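You operate a simulated robot arm through the tools that you are given. There is no shell and no other tool. Be economical: measure what you need, move in short steps, check, and stop when the job is done.

You are at the controls of a simulated robot arm. One attempt, no reset.

Task
Take the round grease brush and put it on top of the tall steel cylinder.
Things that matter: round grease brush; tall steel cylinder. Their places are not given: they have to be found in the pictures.

The check looks at the end state, three seconds after you hand in, the way a careful person would. Anything else that was tipped, shoved, dropped, spilled or broken makes it a failure.

Robot
A 6-joint arm with a two-finger parallel gripper, fixed in place. Base frame: the origin is at the foot of the arm, x ahead of it, y to its left, z up; the work surface is at about z = 0. Readings come in m, degrees, newtons and seconds.
With the tool pointing down near the work surface it reaches from about 0.14 to 0.58 m from the base axis. Its first joint turns from -66.0 to 66.0 degrees. Payload 2.1 kg.
The TCP is the grasp point between the finger pads, 0.03 m short of the fingertips. In the tool frame z runs along the fingers and y along their closing line. Largest opening 0.094 m; finger width 0.028, thickness 0.01; the body of the gripper, 0.05 by 0.096 m, starts 0.055 m behind the TCP.
Orientation is that of the tool frame in the base frame, as a unit quaternion [w, x, y, z]. With the fingers straight down and closing along the base's y, the tool's x points along the base's -x, its y along +y and its z along -z.

Tools
- The arm moves only by the tool apply_moves. Its argument "targets" is text: rows parted by semicolons, each of 7 numbers parted by spaces: the turn, a rotation vector about the base's x, y, z in units of 5 degrees (1.0 is 5 degrees), then the shift along the base's x, y, z in units of 50 mm (1.0 is 50 mm), then the finger opening in m, from 0 to 0.094. In form: rx ry rz dx dy dz hand; .... A call has 1 to 8 rows; each row shifts and turns the commanded pose from where the row before left it. A call with a number of a shift or a turn outside -1 to 1 is refused whole. Rows are played at 5 a second. More than 0.05 m and 8.6 degrees between two rows, or a gripper value outside its range, and nothing of the call is played. A pose out of reach is approached as far as the arm can. The call stops where the force on the tool passes 40 N (or 10 N more than at its start, if that is more) or the arm is blocked; 0.2 s more then pass. The fingers move at their own pace (about 0.072 m/s each) and stop on an object; they squeeze with about 26 N. The grip force told is the motor's: it shows also when the fingers shut on nothing. Time passes only in rows, and 0.2 s behind the last, so rows that do not move let the fingers close. The reply holds the time, the measured pose of the TCP, the force on the tool along the base axes, the opening and the grip force, in the units named above and with some noise, and new pictures: "views" is both (left out), scene, wrist or none.
- Cameras (640 x 400 px; columns grow to the right, rows downward): "scene" is fixed at [0.0531, -0.3635, 0.5006]; the picture's right is [0.82, -0.57, 0.00], its down [-0.24, -0.35, -0.91] and it looks along [0.52, 0.74, -0.43] (base axes); focal length 226 px, centre (320, 200). "wrist" rides on the gripper at [-0.037, 0, -0.058] in the tool frame; the picture's right is [0.00, -1.00, 0.00], its down [0.97, 0.00, -0.24] and it looks along [0.24, 0.00, 0.97] (tool axes); focal length 218 px, centre (320, 200).
- measure_at(camera, pixels): for up to 12 pixels [column, row] of the newest picture of that camera ("zoom" is the newest enlarged one), the place [x, y, z] in the base frame of the surface seen there, good to about 0.002 m. No time passes.
- close_up(camera, box): a new picture of the part [left, top, right, bottom] of that camera's present view, enlarged. No time passes.
- close_job(): hands the job in; it is judged then, once.

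Keep the steps short. Do not move on a guess: measure, check each grasp and each placing, and mend mistakes. In all there are 60 turns and 120 pictures (those below and enlarged ones count). Leave the gripper open and the arm clear of the work at the hand-in unless told otherwise, and finish with a single line.

The tools are called after "Call:" by a JSON object that holds its "fn" and its "kwargs". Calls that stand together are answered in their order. apply_moves: Moves the arm, as the interface text tells. Its arguments: {"type":"object","properties":{"targets":{"type":"string"},"views":{"type":"string","enum":["both","scene","wrist","none"]}},"required":["targets"]} The other tools are called the same way: measure_at (camera, pixels) gives the place of the surface under pixels of a picture; close_up (camera, box) takes an enlarged picture of a part of a camera's view; close_job () hands the job in.

At the start:

```text
time_s: 0.0
tcp_pos: [0.3207, -0.0565, 0.4013]
ee_rot: [0.0, 0.0, 1.0, 0.0]
contact_force: [-0.1, -0.6, -0.2]
gripper_width: 0.094
grasp_force: 0.0
```

scene: 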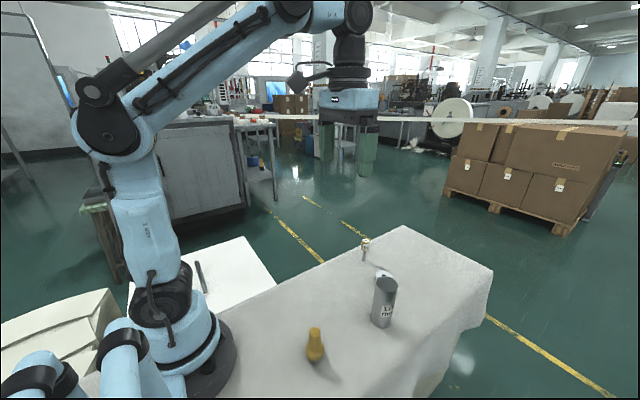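
wrist: 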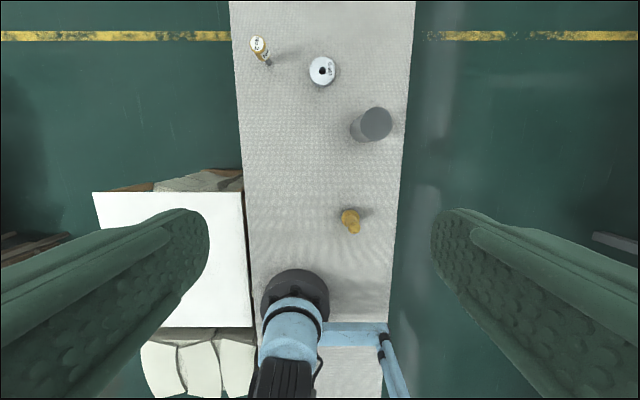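

I see a grey cylinder at about (383,302), a yellow object at (315,345), a small item at (365,250) and a white disc behind the cylinder. I'll enlarge the views to tell which one is the brush.

Call:
{"fn": "close_up", "kwargs": {"camera": "scene", "box": [280, 220, 440, 380]}}

Call:
{"fn": "close_up", "kwargs": {"camera": "wrist", "box": [230, 20, 420, 250]}}

Call:
{"fn": "measure_at", "kwargs": {"camera": "wrist", "pixels": [[258, 42], [268, 62], [322, 70], [377, 123], [362, 130], [346, 213], [354, 228], [300, 180], [375, 108], [390, 123], [377, 138]]}}

```text
2.50 times, centred on (360, 300) of scene
```

zoom: 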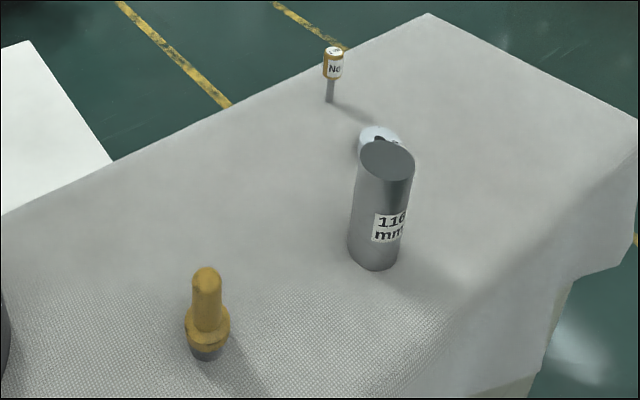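

```text
1.74 times, centred on (325, 135) of wrist
```

zoom: 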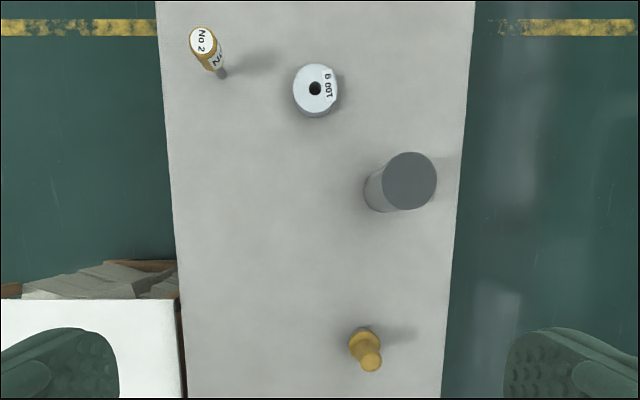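

```text
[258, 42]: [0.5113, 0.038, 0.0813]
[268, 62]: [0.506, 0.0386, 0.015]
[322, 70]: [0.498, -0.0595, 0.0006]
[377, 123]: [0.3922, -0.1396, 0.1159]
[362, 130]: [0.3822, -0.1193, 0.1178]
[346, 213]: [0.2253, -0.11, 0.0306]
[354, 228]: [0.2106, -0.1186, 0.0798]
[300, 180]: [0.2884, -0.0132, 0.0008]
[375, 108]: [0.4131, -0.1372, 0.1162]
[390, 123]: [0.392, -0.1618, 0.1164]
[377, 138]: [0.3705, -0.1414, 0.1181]
```

The yellow item, with dark bristles at its foot and the handle up, is the grease brush. The "116 mm" cylinder, topping out at z≈0.116, is the tall one. Next I'll measure the brush profile and the cylinder rim.

Call:
{"fn": "close_up", "kwargs": {"camera": "scene", "box": [295, 320, 335, 370]}}

Call:
{"fn": "measure_at", "kwargs": {"camera": "scene", "pixels": [[315, 329], [315, 335], [315, 341], [315, 346], [315, 352], [313, 357], [311, 335], [319, 335], [308, 350], [322, 350]]}}

Call:
{"fn": "measure_at", "kwargs": {"camera": "wrist", "pixels": [[353, 226], [351, 229], [357, 228], [354, 231], [354, 224], [392, 116], [392, 130], [363, 116], [362, 124], [349, 208]]}}

```text
8.00 times, centred on (315, 345) of scene
```

zoom: 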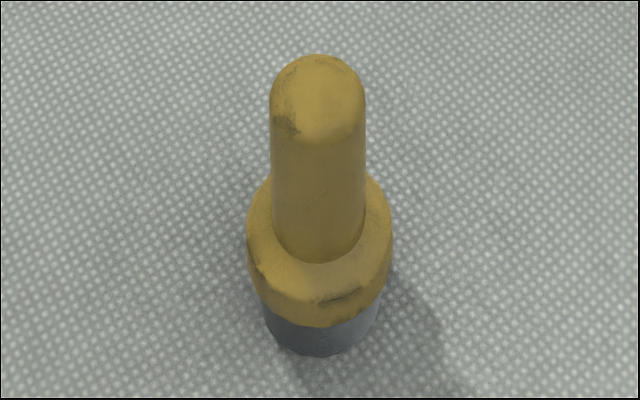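

```text
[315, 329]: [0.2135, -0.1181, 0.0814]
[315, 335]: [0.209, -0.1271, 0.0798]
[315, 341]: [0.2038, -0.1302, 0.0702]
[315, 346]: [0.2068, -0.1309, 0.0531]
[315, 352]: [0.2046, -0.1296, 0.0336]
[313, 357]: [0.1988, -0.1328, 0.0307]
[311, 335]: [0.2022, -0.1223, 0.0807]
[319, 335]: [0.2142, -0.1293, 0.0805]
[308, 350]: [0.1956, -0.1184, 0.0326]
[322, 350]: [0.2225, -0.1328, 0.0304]
```

```text
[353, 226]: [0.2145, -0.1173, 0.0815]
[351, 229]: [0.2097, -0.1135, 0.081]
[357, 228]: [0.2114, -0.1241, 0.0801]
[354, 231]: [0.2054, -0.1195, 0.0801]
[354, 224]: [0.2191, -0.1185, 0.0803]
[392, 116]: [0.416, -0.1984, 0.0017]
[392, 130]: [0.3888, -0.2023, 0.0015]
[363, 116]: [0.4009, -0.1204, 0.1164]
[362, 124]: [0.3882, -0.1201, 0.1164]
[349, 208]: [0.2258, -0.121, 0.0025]
```

The handle axis is at about (0.211, -0.121), with its top at z 0.081 and the flange top at 0.032. The cylinder top centre is about (0.392, -0.140) at z 0.116. I'll go above the brush with the hand open and stop with the fingertips over it.

Call:
{"fn": "apply_moves", "kwargs": {"targets": "0 0 0 -0.5485 -0.3225 -0.6 0.094;0 0 0 -0.5485 -0.3225 -0.6 0.094;0 0 0 -0.5485 -0.3225 -0.6 0.094;0 0 0 -0.5485 -0.3225 -0.6 0.094;0 0 0 0 0 -0.9 0.094;0 0 0 0 0 -0.9 0.094;0 0 0 0 0 -0.8 0.094;0 0 0 0 0 0 0.094"}}

```text
time_s: 1.8
tcp_pos: [0.212, -0.1206, 0.1469]
ee_rot: [0.0, 0.0, 1.0, -0.001]
contact_force: [-0.3, -0.2, -0.4]
gripper_width: 0.094
grasp_force: 0.1
```

scene: 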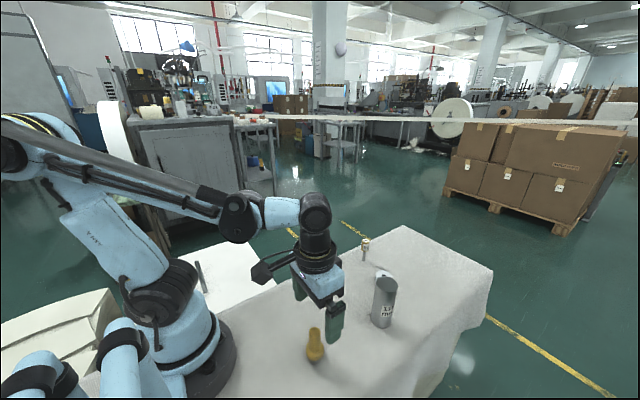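
wrist: 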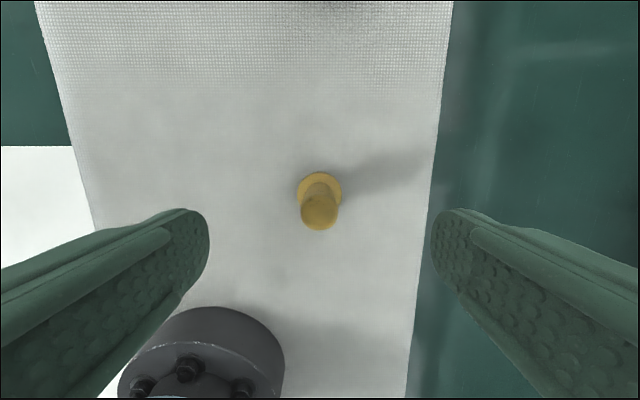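

The brush is centred between the fingers (column ~320). I'll measure its edges from this nearer view.

Call:
{"fn": "measure_at", "kwargs": {"camera": "wrist", "pixels": [[319, 212], [304, 212], [335, 212], [319, 200], [319, 226], [319, 176], [301, 190], [339, 190]]}}

```text
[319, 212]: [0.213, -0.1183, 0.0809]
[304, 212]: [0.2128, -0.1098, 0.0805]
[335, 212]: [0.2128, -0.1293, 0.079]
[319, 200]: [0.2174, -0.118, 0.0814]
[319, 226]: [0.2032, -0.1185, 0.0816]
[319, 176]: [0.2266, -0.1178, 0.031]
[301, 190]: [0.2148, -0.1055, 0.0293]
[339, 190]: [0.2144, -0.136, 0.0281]
```

The centre is at about (0.212, -0.1195), so I'm within 1 mm. I'll go down 0.08 m, still open, to put the fingertips just above the flange.

Call:
{"fn": "apply_moves", "kwargs": {"targets": "0 0 0 0 0.02 -0.6 0.094;0 0 0 0 0 -0.6 0.094;0 0 0 0 0 -0.4 0.094;0 0 0 0 0 0 0.094"}}

```text
time_s: 2.8
tcp_pos: [0.2126, -0.1207, 0.0713]
ee_rot: [0.0, 0.0, 1.0, 0.0]
contact_force: [0.1, -1.0, 0.4]
gripper_width: 0.0939
grasp_force: 0.0
```

scene: 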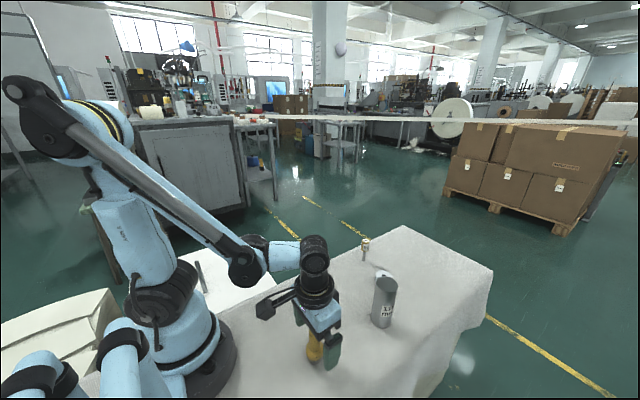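
wrist: 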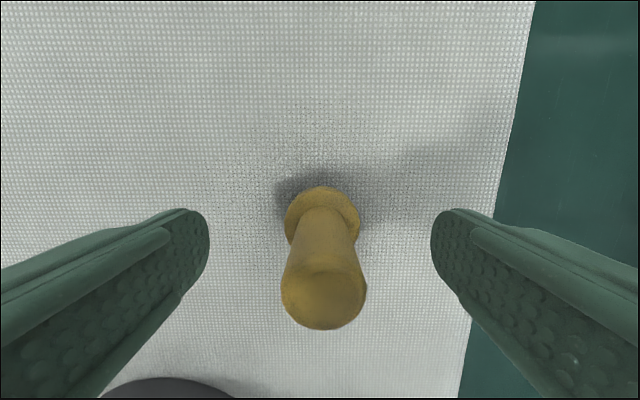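

The handle is centred between the pads, and the TCP is at z 0.071. The fingertips are at about 0.041, clear of the flange, so I'll close.

Call:
{"fn": "apply_moves", "kwargs": {"targets": "0 0 0 0 0 -0.04 0.05;0 0 0 0 0 0 0.03;0 0 0 0 0 0 0.01;0 0 0 0 0 0 0.0;0 0 0 0 0 0 0.0;0 0 0 0 0 0 0.0"}}

```text
time_s: 4.2
tcp_pos: [0.2106, -0.1192, 0.0697]
ee_rot: [0.0, 0.0, 1.0, 0.0]
contact_force: [-0.8, -0.8, 0.4]
gripper_width: 0.0226
grasp_force: 26.1
```

scene: 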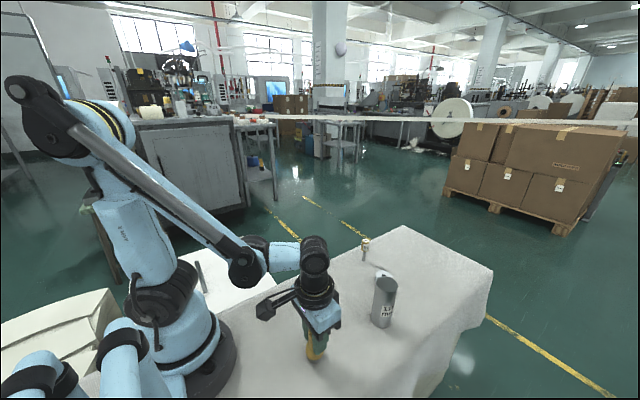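
wrist: 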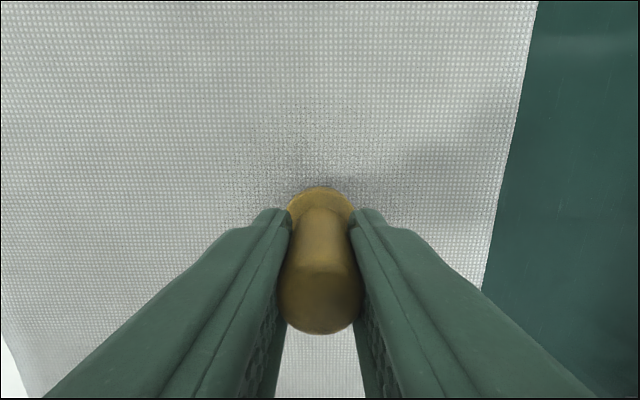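

The fingers stopped at 22.6 mm with 26 N, so the brush is gripped. I'll lift it straight up 0.16 m and check.

Call:
{"fn": "apply_moves", "kwargs": {"targets": "0 0 0 0 0 0.3 0;0 0 0 0 0 0.6 0;0 0 0 0 0 0.8 0;0 0 0 0 0 0.8 0;0 0 0 0 0 0.7 0;0 0 0 0 0 0 0;0 0 0 0 0 0 0"}}

```text
time_s: 5.8
tcp_pos: [0.2137, -0.1191, 0.2311]
ee_rot: [0.0, 0.0, 1.0, 0.0]
contact_force: [0.3, 0.2, -1.0]
gripper_width: 0.0221
grasp_force: 26.2
```

scene: 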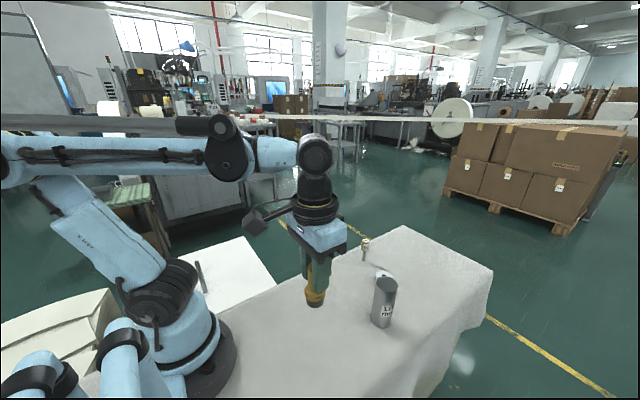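
wrist: 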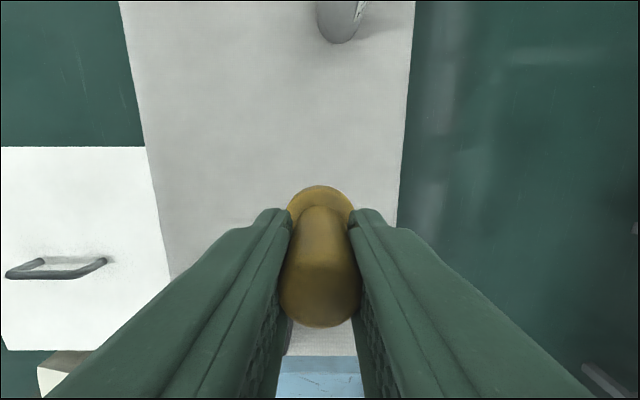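

The brush came up straight and firmly held. I'll carry it level by +0.180 in x and -0.0205 in y to hang over the cylinder.

Call:
{"fn": "apply_moves", "kwargs": {"targets": "0 0 0 0.4 -0.082 0 0;0 0 0 0.7 -0.082 0 0;0 0 0 0.8 -0.082 0 0;0 0 0 0.8 -0.082 0 0;0 0 0 0.6 -0.082 0 0;0 0 0 0.31 0 0 0;0 0 0 0 0 0 0;0 0 0 0 0 0 0"}}

Call:
{"fn": "close_up", "kwargs": {"camera": "scene", "box": [340, 220, 430, 340]}}

```text
time_s: 7.6
tcp_pos: [0.3925, -0.1413, 0.2298]
ee_rot: [0.0, 0.0, 1.0, 0.0]
contact_force: [-0.2, -0.1, -0.4]
gripper_width: 0.0223
grasp_force: 26.0
```

scene: 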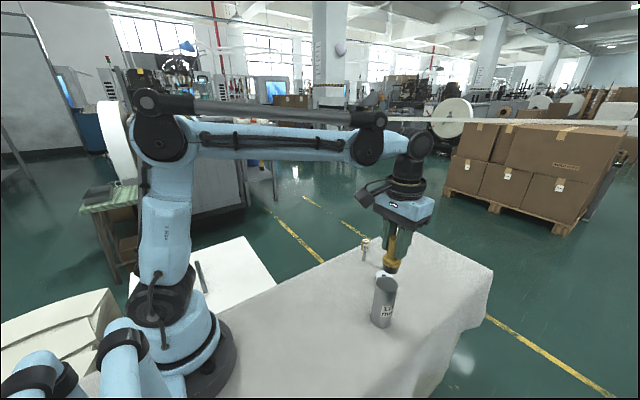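
wrist: 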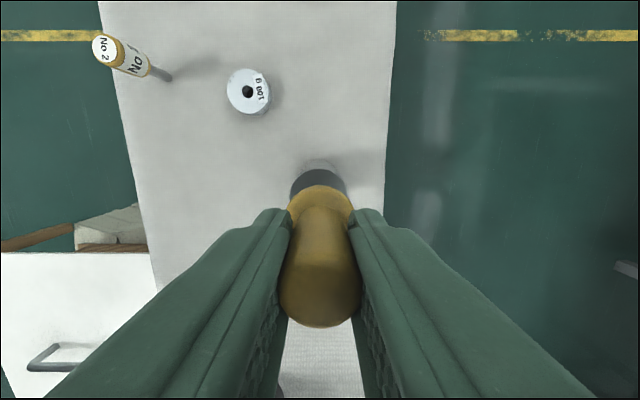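

```text
3.33 times, centred on (385, 280) of scene
```

zoom: 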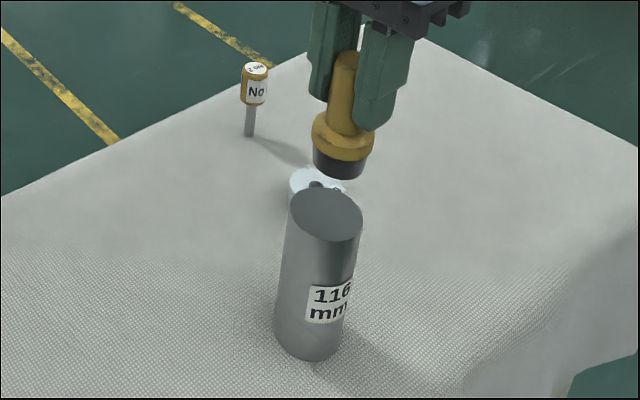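

It hangs above the cylinder. I'll measure the cylinder rim and the brush rim from this view to check the alignment and the remaining gap.

Call:
{"fn": "measure_at", "kwargs": {"camera": "zoom", "pixels": [[291, 210], [359, 222], [325, 191], [325, 236], [325, 214], [312, 132], [374, 146], [340, 176], [340, 152], [318, 165], [363, 176]]}}

Call:
{"fn": "measure_at", "kwargs": {"camera": "wrist", "pixels": [[293, 187], [345, 187], [320, 172], [320, 188], [290, 205], [350, 205]]}}

```text
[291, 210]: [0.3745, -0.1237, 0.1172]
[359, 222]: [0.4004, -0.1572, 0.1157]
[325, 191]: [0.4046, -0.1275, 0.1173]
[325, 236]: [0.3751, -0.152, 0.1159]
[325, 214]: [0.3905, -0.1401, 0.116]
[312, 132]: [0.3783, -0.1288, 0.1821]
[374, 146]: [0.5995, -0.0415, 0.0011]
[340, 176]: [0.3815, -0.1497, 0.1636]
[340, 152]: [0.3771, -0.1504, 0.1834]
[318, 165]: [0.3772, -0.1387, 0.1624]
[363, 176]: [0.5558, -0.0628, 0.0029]
```

```text
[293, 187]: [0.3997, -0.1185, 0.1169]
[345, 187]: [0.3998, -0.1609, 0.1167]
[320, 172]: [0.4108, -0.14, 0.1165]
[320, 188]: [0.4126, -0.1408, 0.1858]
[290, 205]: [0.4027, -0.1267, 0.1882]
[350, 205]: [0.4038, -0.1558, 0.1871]
```

The cylinder centre is (0.391, -0.140) and the brush is about (0.392, -0.141), so they match within ~1 mm. The gap is about 44 mm. I'll lower 40 mm with a 1 mm correction.

Call:
{"fn": "apply_moves", "kwargs": {"targets": "0 0 0 -0.02 0.02 -0.3 0;0 0 0 0 0 -0.3 0;0 0 0 0 0 -0.15 0;0 0 0 0 0 -0.05 0;0 0 0 0 0 0 0;0 0 0 0 0 0 0", "views": "wrist"}}

Call:
{"fn": "close_up", "kwargs": {"camera": "scene", "box": [340, 230, 430, 340]}}

```text
time_s: 9.0
tcp_pos: [0.3926, -0.1402, 0.1895]
ee_rot: [0.0, 0.0, 1.0, 0.0]
contact_force: [-0.3, 0.0, -0.1]
gripper_width: 0.0225
grasp_force: 25.8
```

wrist: 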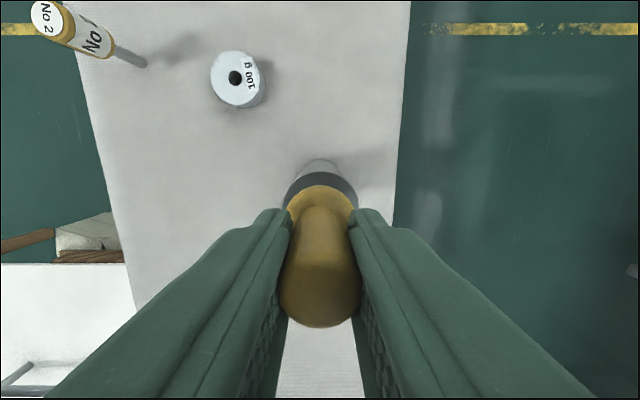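

```text
3.64 times, centred on (385, 285) of scene
```

zoom: 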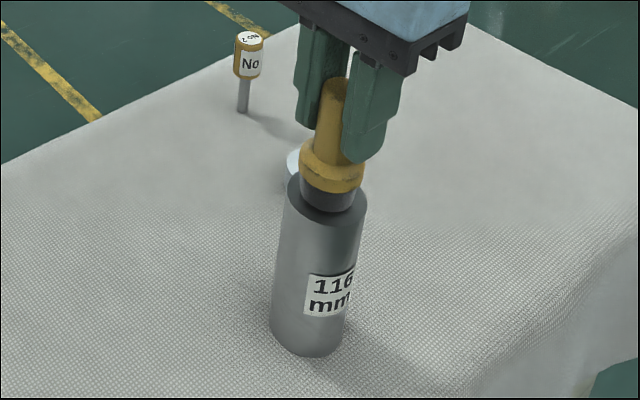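

The brush sits centred just above the top with no force yet. I'll lower in 1 mm steps and watch the force.

Call:
{"fn": "apply_moves", "kwargs": {"targets": "0 0 0 0 0 -0.02 0;0 0 0 0 0 -0.02 0;0 0 0 0 0 -0.02 0;0 0 0 0 0 0 0", "views": "none"}}

Call:
{"fn": "close_up", "kwargs": {"camera": "scene", "box": [365, 255, 405, 295]}}

```text
time_s: 10.0
tcp_pos: [0.3915, -0.1396, 0.1862]
ee_rot: [0.0, 0.0, 1.0, 0.0]
contact_force: [0.4, 0.6, 1.6]
gripper_width: 0.022
grasp_force: 25.9
```

```text
10.00 times, centred on (385, 275) of scene
```

zoom: 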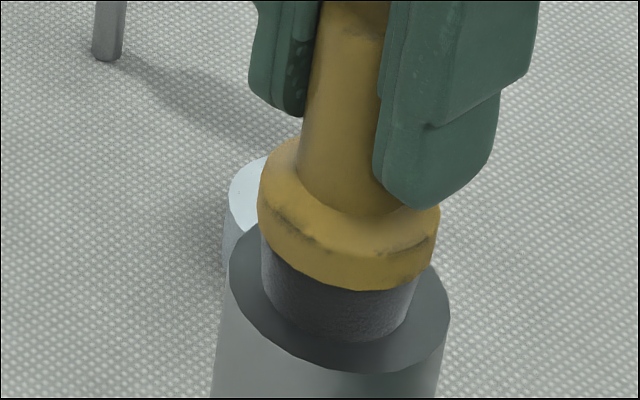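

Fz reads 1.6 N, which may be first touch. I'll take two more 0.5 mm steps to confirm.

Call:
{"fn": "apply_moves", "kwargs": {"targets": "0 0 0 0 0 -0.01 0;0 0 0 0 0 0 0", "views": "none"}}

Call:
{"fn": "apply_moves", "kwargs": {"targets": "0 0 0 0 0 -0.01 0;0 0 0 0 0 0 0", "views": "none"}}

```text
time_s: 10.6
tcp_pos: [0.3921, -0.1395, 0.1864]
ee_rot: [-0.001, 0.0, 1.0, 0.001]
contact_force: [-0.7, 0.2, 17.8]
gripper_width: 0.0222
grasp_force: 26.1
```

```text
time_s: 11.2
tcp_pos: [0.3913, -0.1393, 0.1858]
ee_rot: [0.001, 0.001, 1.0, 0.0]
contact_force: [0.9, -0.5, 27.5]
gripper_width: 0.0223
grasp_force: 26.0
```

The force rose to 27 N, so it is seated. I'll ease back 0.8 mm to relieve the load and look at it.

Call:
{"fn": "apply_moves", "kwargs": {"targets": "0 0 0 0 0 0.016 0;0 0 0 0 0 0 0", "views": "none"}}

Call:
{"fn": "close_up", "kwargs": {"camera": "scene", "box": [365, 255, 405, 295]}}

```text
time_s: 11.8
tcp_pos: [0.3914, -0.1395, 0.1867]
ee_rot: [0.001, 0.0, 1.0, 0.0]
contact_force: [2.8, 0.1, 15.5]
gripper_width: 0.0221
grasp_force: 26.4
```

```text
10.00 times, centred on (385, 275) of scene
```

zoom: 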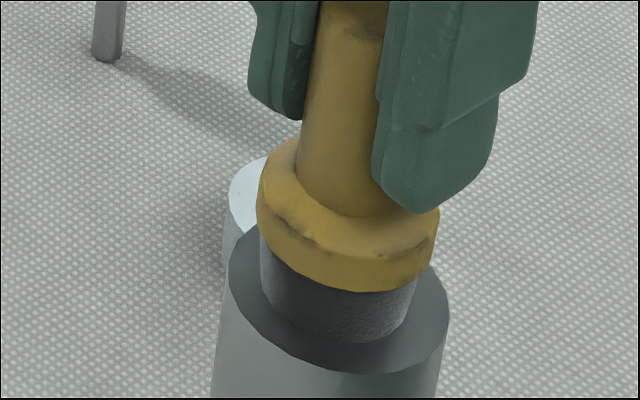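

It's seated centrally and upright, with 15 N still pressing. I'll ease off another 0.5 mm, then open in small steps.

Call:
{"fn": "apply_moves", "kwargs": {"targets": "0 0 0 0 0 0.01 0;0 0 0 0 0 0 0;0 0 0 0 0 0 0.022;0 0 0 0 0 0 0.025;0 0 0 0 0 0 0.03;0 0 0 0 0 0 0.04;0 0 0 0 0 0 0.05;0 0 0 0 0 0 0.06"}}

Call:
{"fn": "close_up", "kwargs": {"camera": "scene", "box": [355, 235, 415, 295]}}

```text
time_s: 13.6
tcp_pos: [0.3906, -0.1389, 0.1873]
ee_rot: [0.0, 0.0, 1.0, 0.0]
contact_force: [-0.1, 0.2, 0.4]
gripper_width: 0.0601
grasp_force: 0.1
```

scene: 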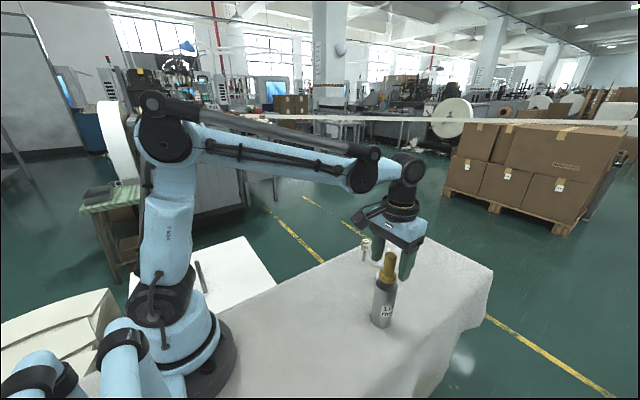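
wrist: 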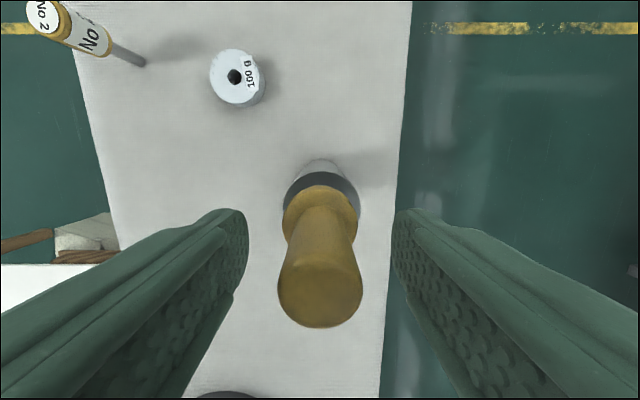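

```text
6.67 times, centred on (385, 265) of scene
```

zoom: 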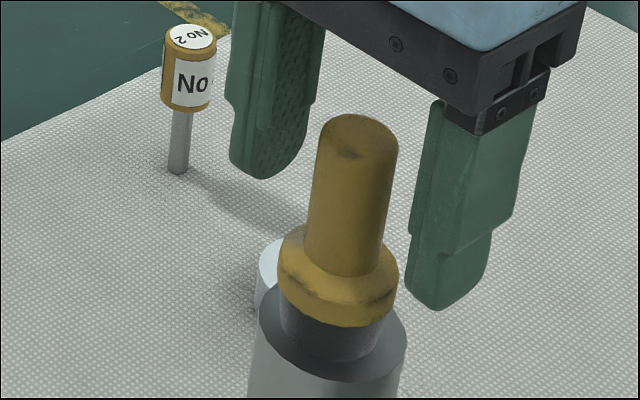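

The brush stands free and upright on the cylinder. I'll open fully, rise straight up, and then move back out of the way.

Call:
{"fn": "apply_moves", "kwargs": {"targets": "0 0 0 0 0 0 0.08;0 0 0 0 0 0.4 0.08;0 0 0 0 0 0.8 0.08;0 0 0 0 0 0.9 0.094;0 0 0 0 0 0.9 0.094;0 0 0 -0.6 0.4 0.5 0.094;0 0 0 -0.6 0.4 0.2 0.094;0 0 0 0 0 0 0.094"}}

Call:
{"fn": "close_up", "kwargs": {"camera": "scene", "box": [335, 230, 435, 340]}}

```text
time_s: 15.4
tcp_pos: [0.3284, -0.0998, 0.3709]
ee_rot: [0.0, 0.0, 1.0, 0.0]
contact_force: [-0.2, 0.3, -0.4]
gripper_width: 0.0941
grasp_force: 0.1
```

scene: 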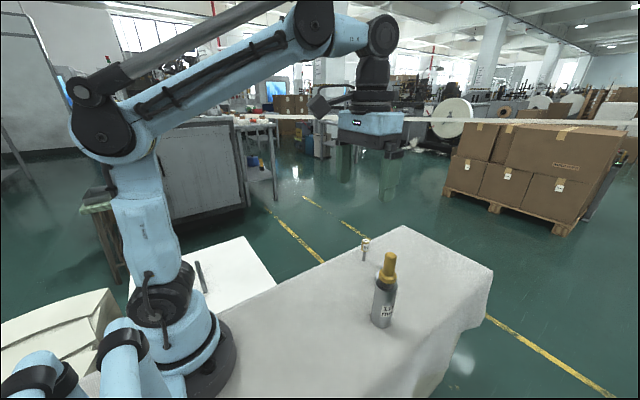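
wrist: 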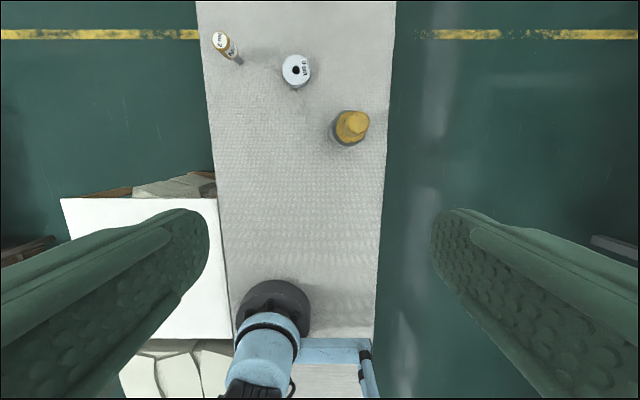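

```text
3.64 times, centred on (385, 285) of scene
```

zoom: 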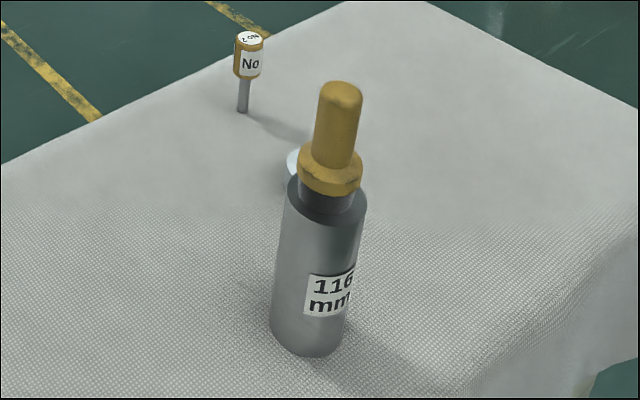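

The brush stands centred on the cylinder, the other items are where they were, and the arm is clear with the gripper open. I'm handing in.

Call:
{"fn": "close_job", "kwargs": {}}

```text
The job is handed in.
```

The round grease brush is standing upright on top of the tall steel cylinder, nothing else was disturbed, and the arm is clear with the gripper open.
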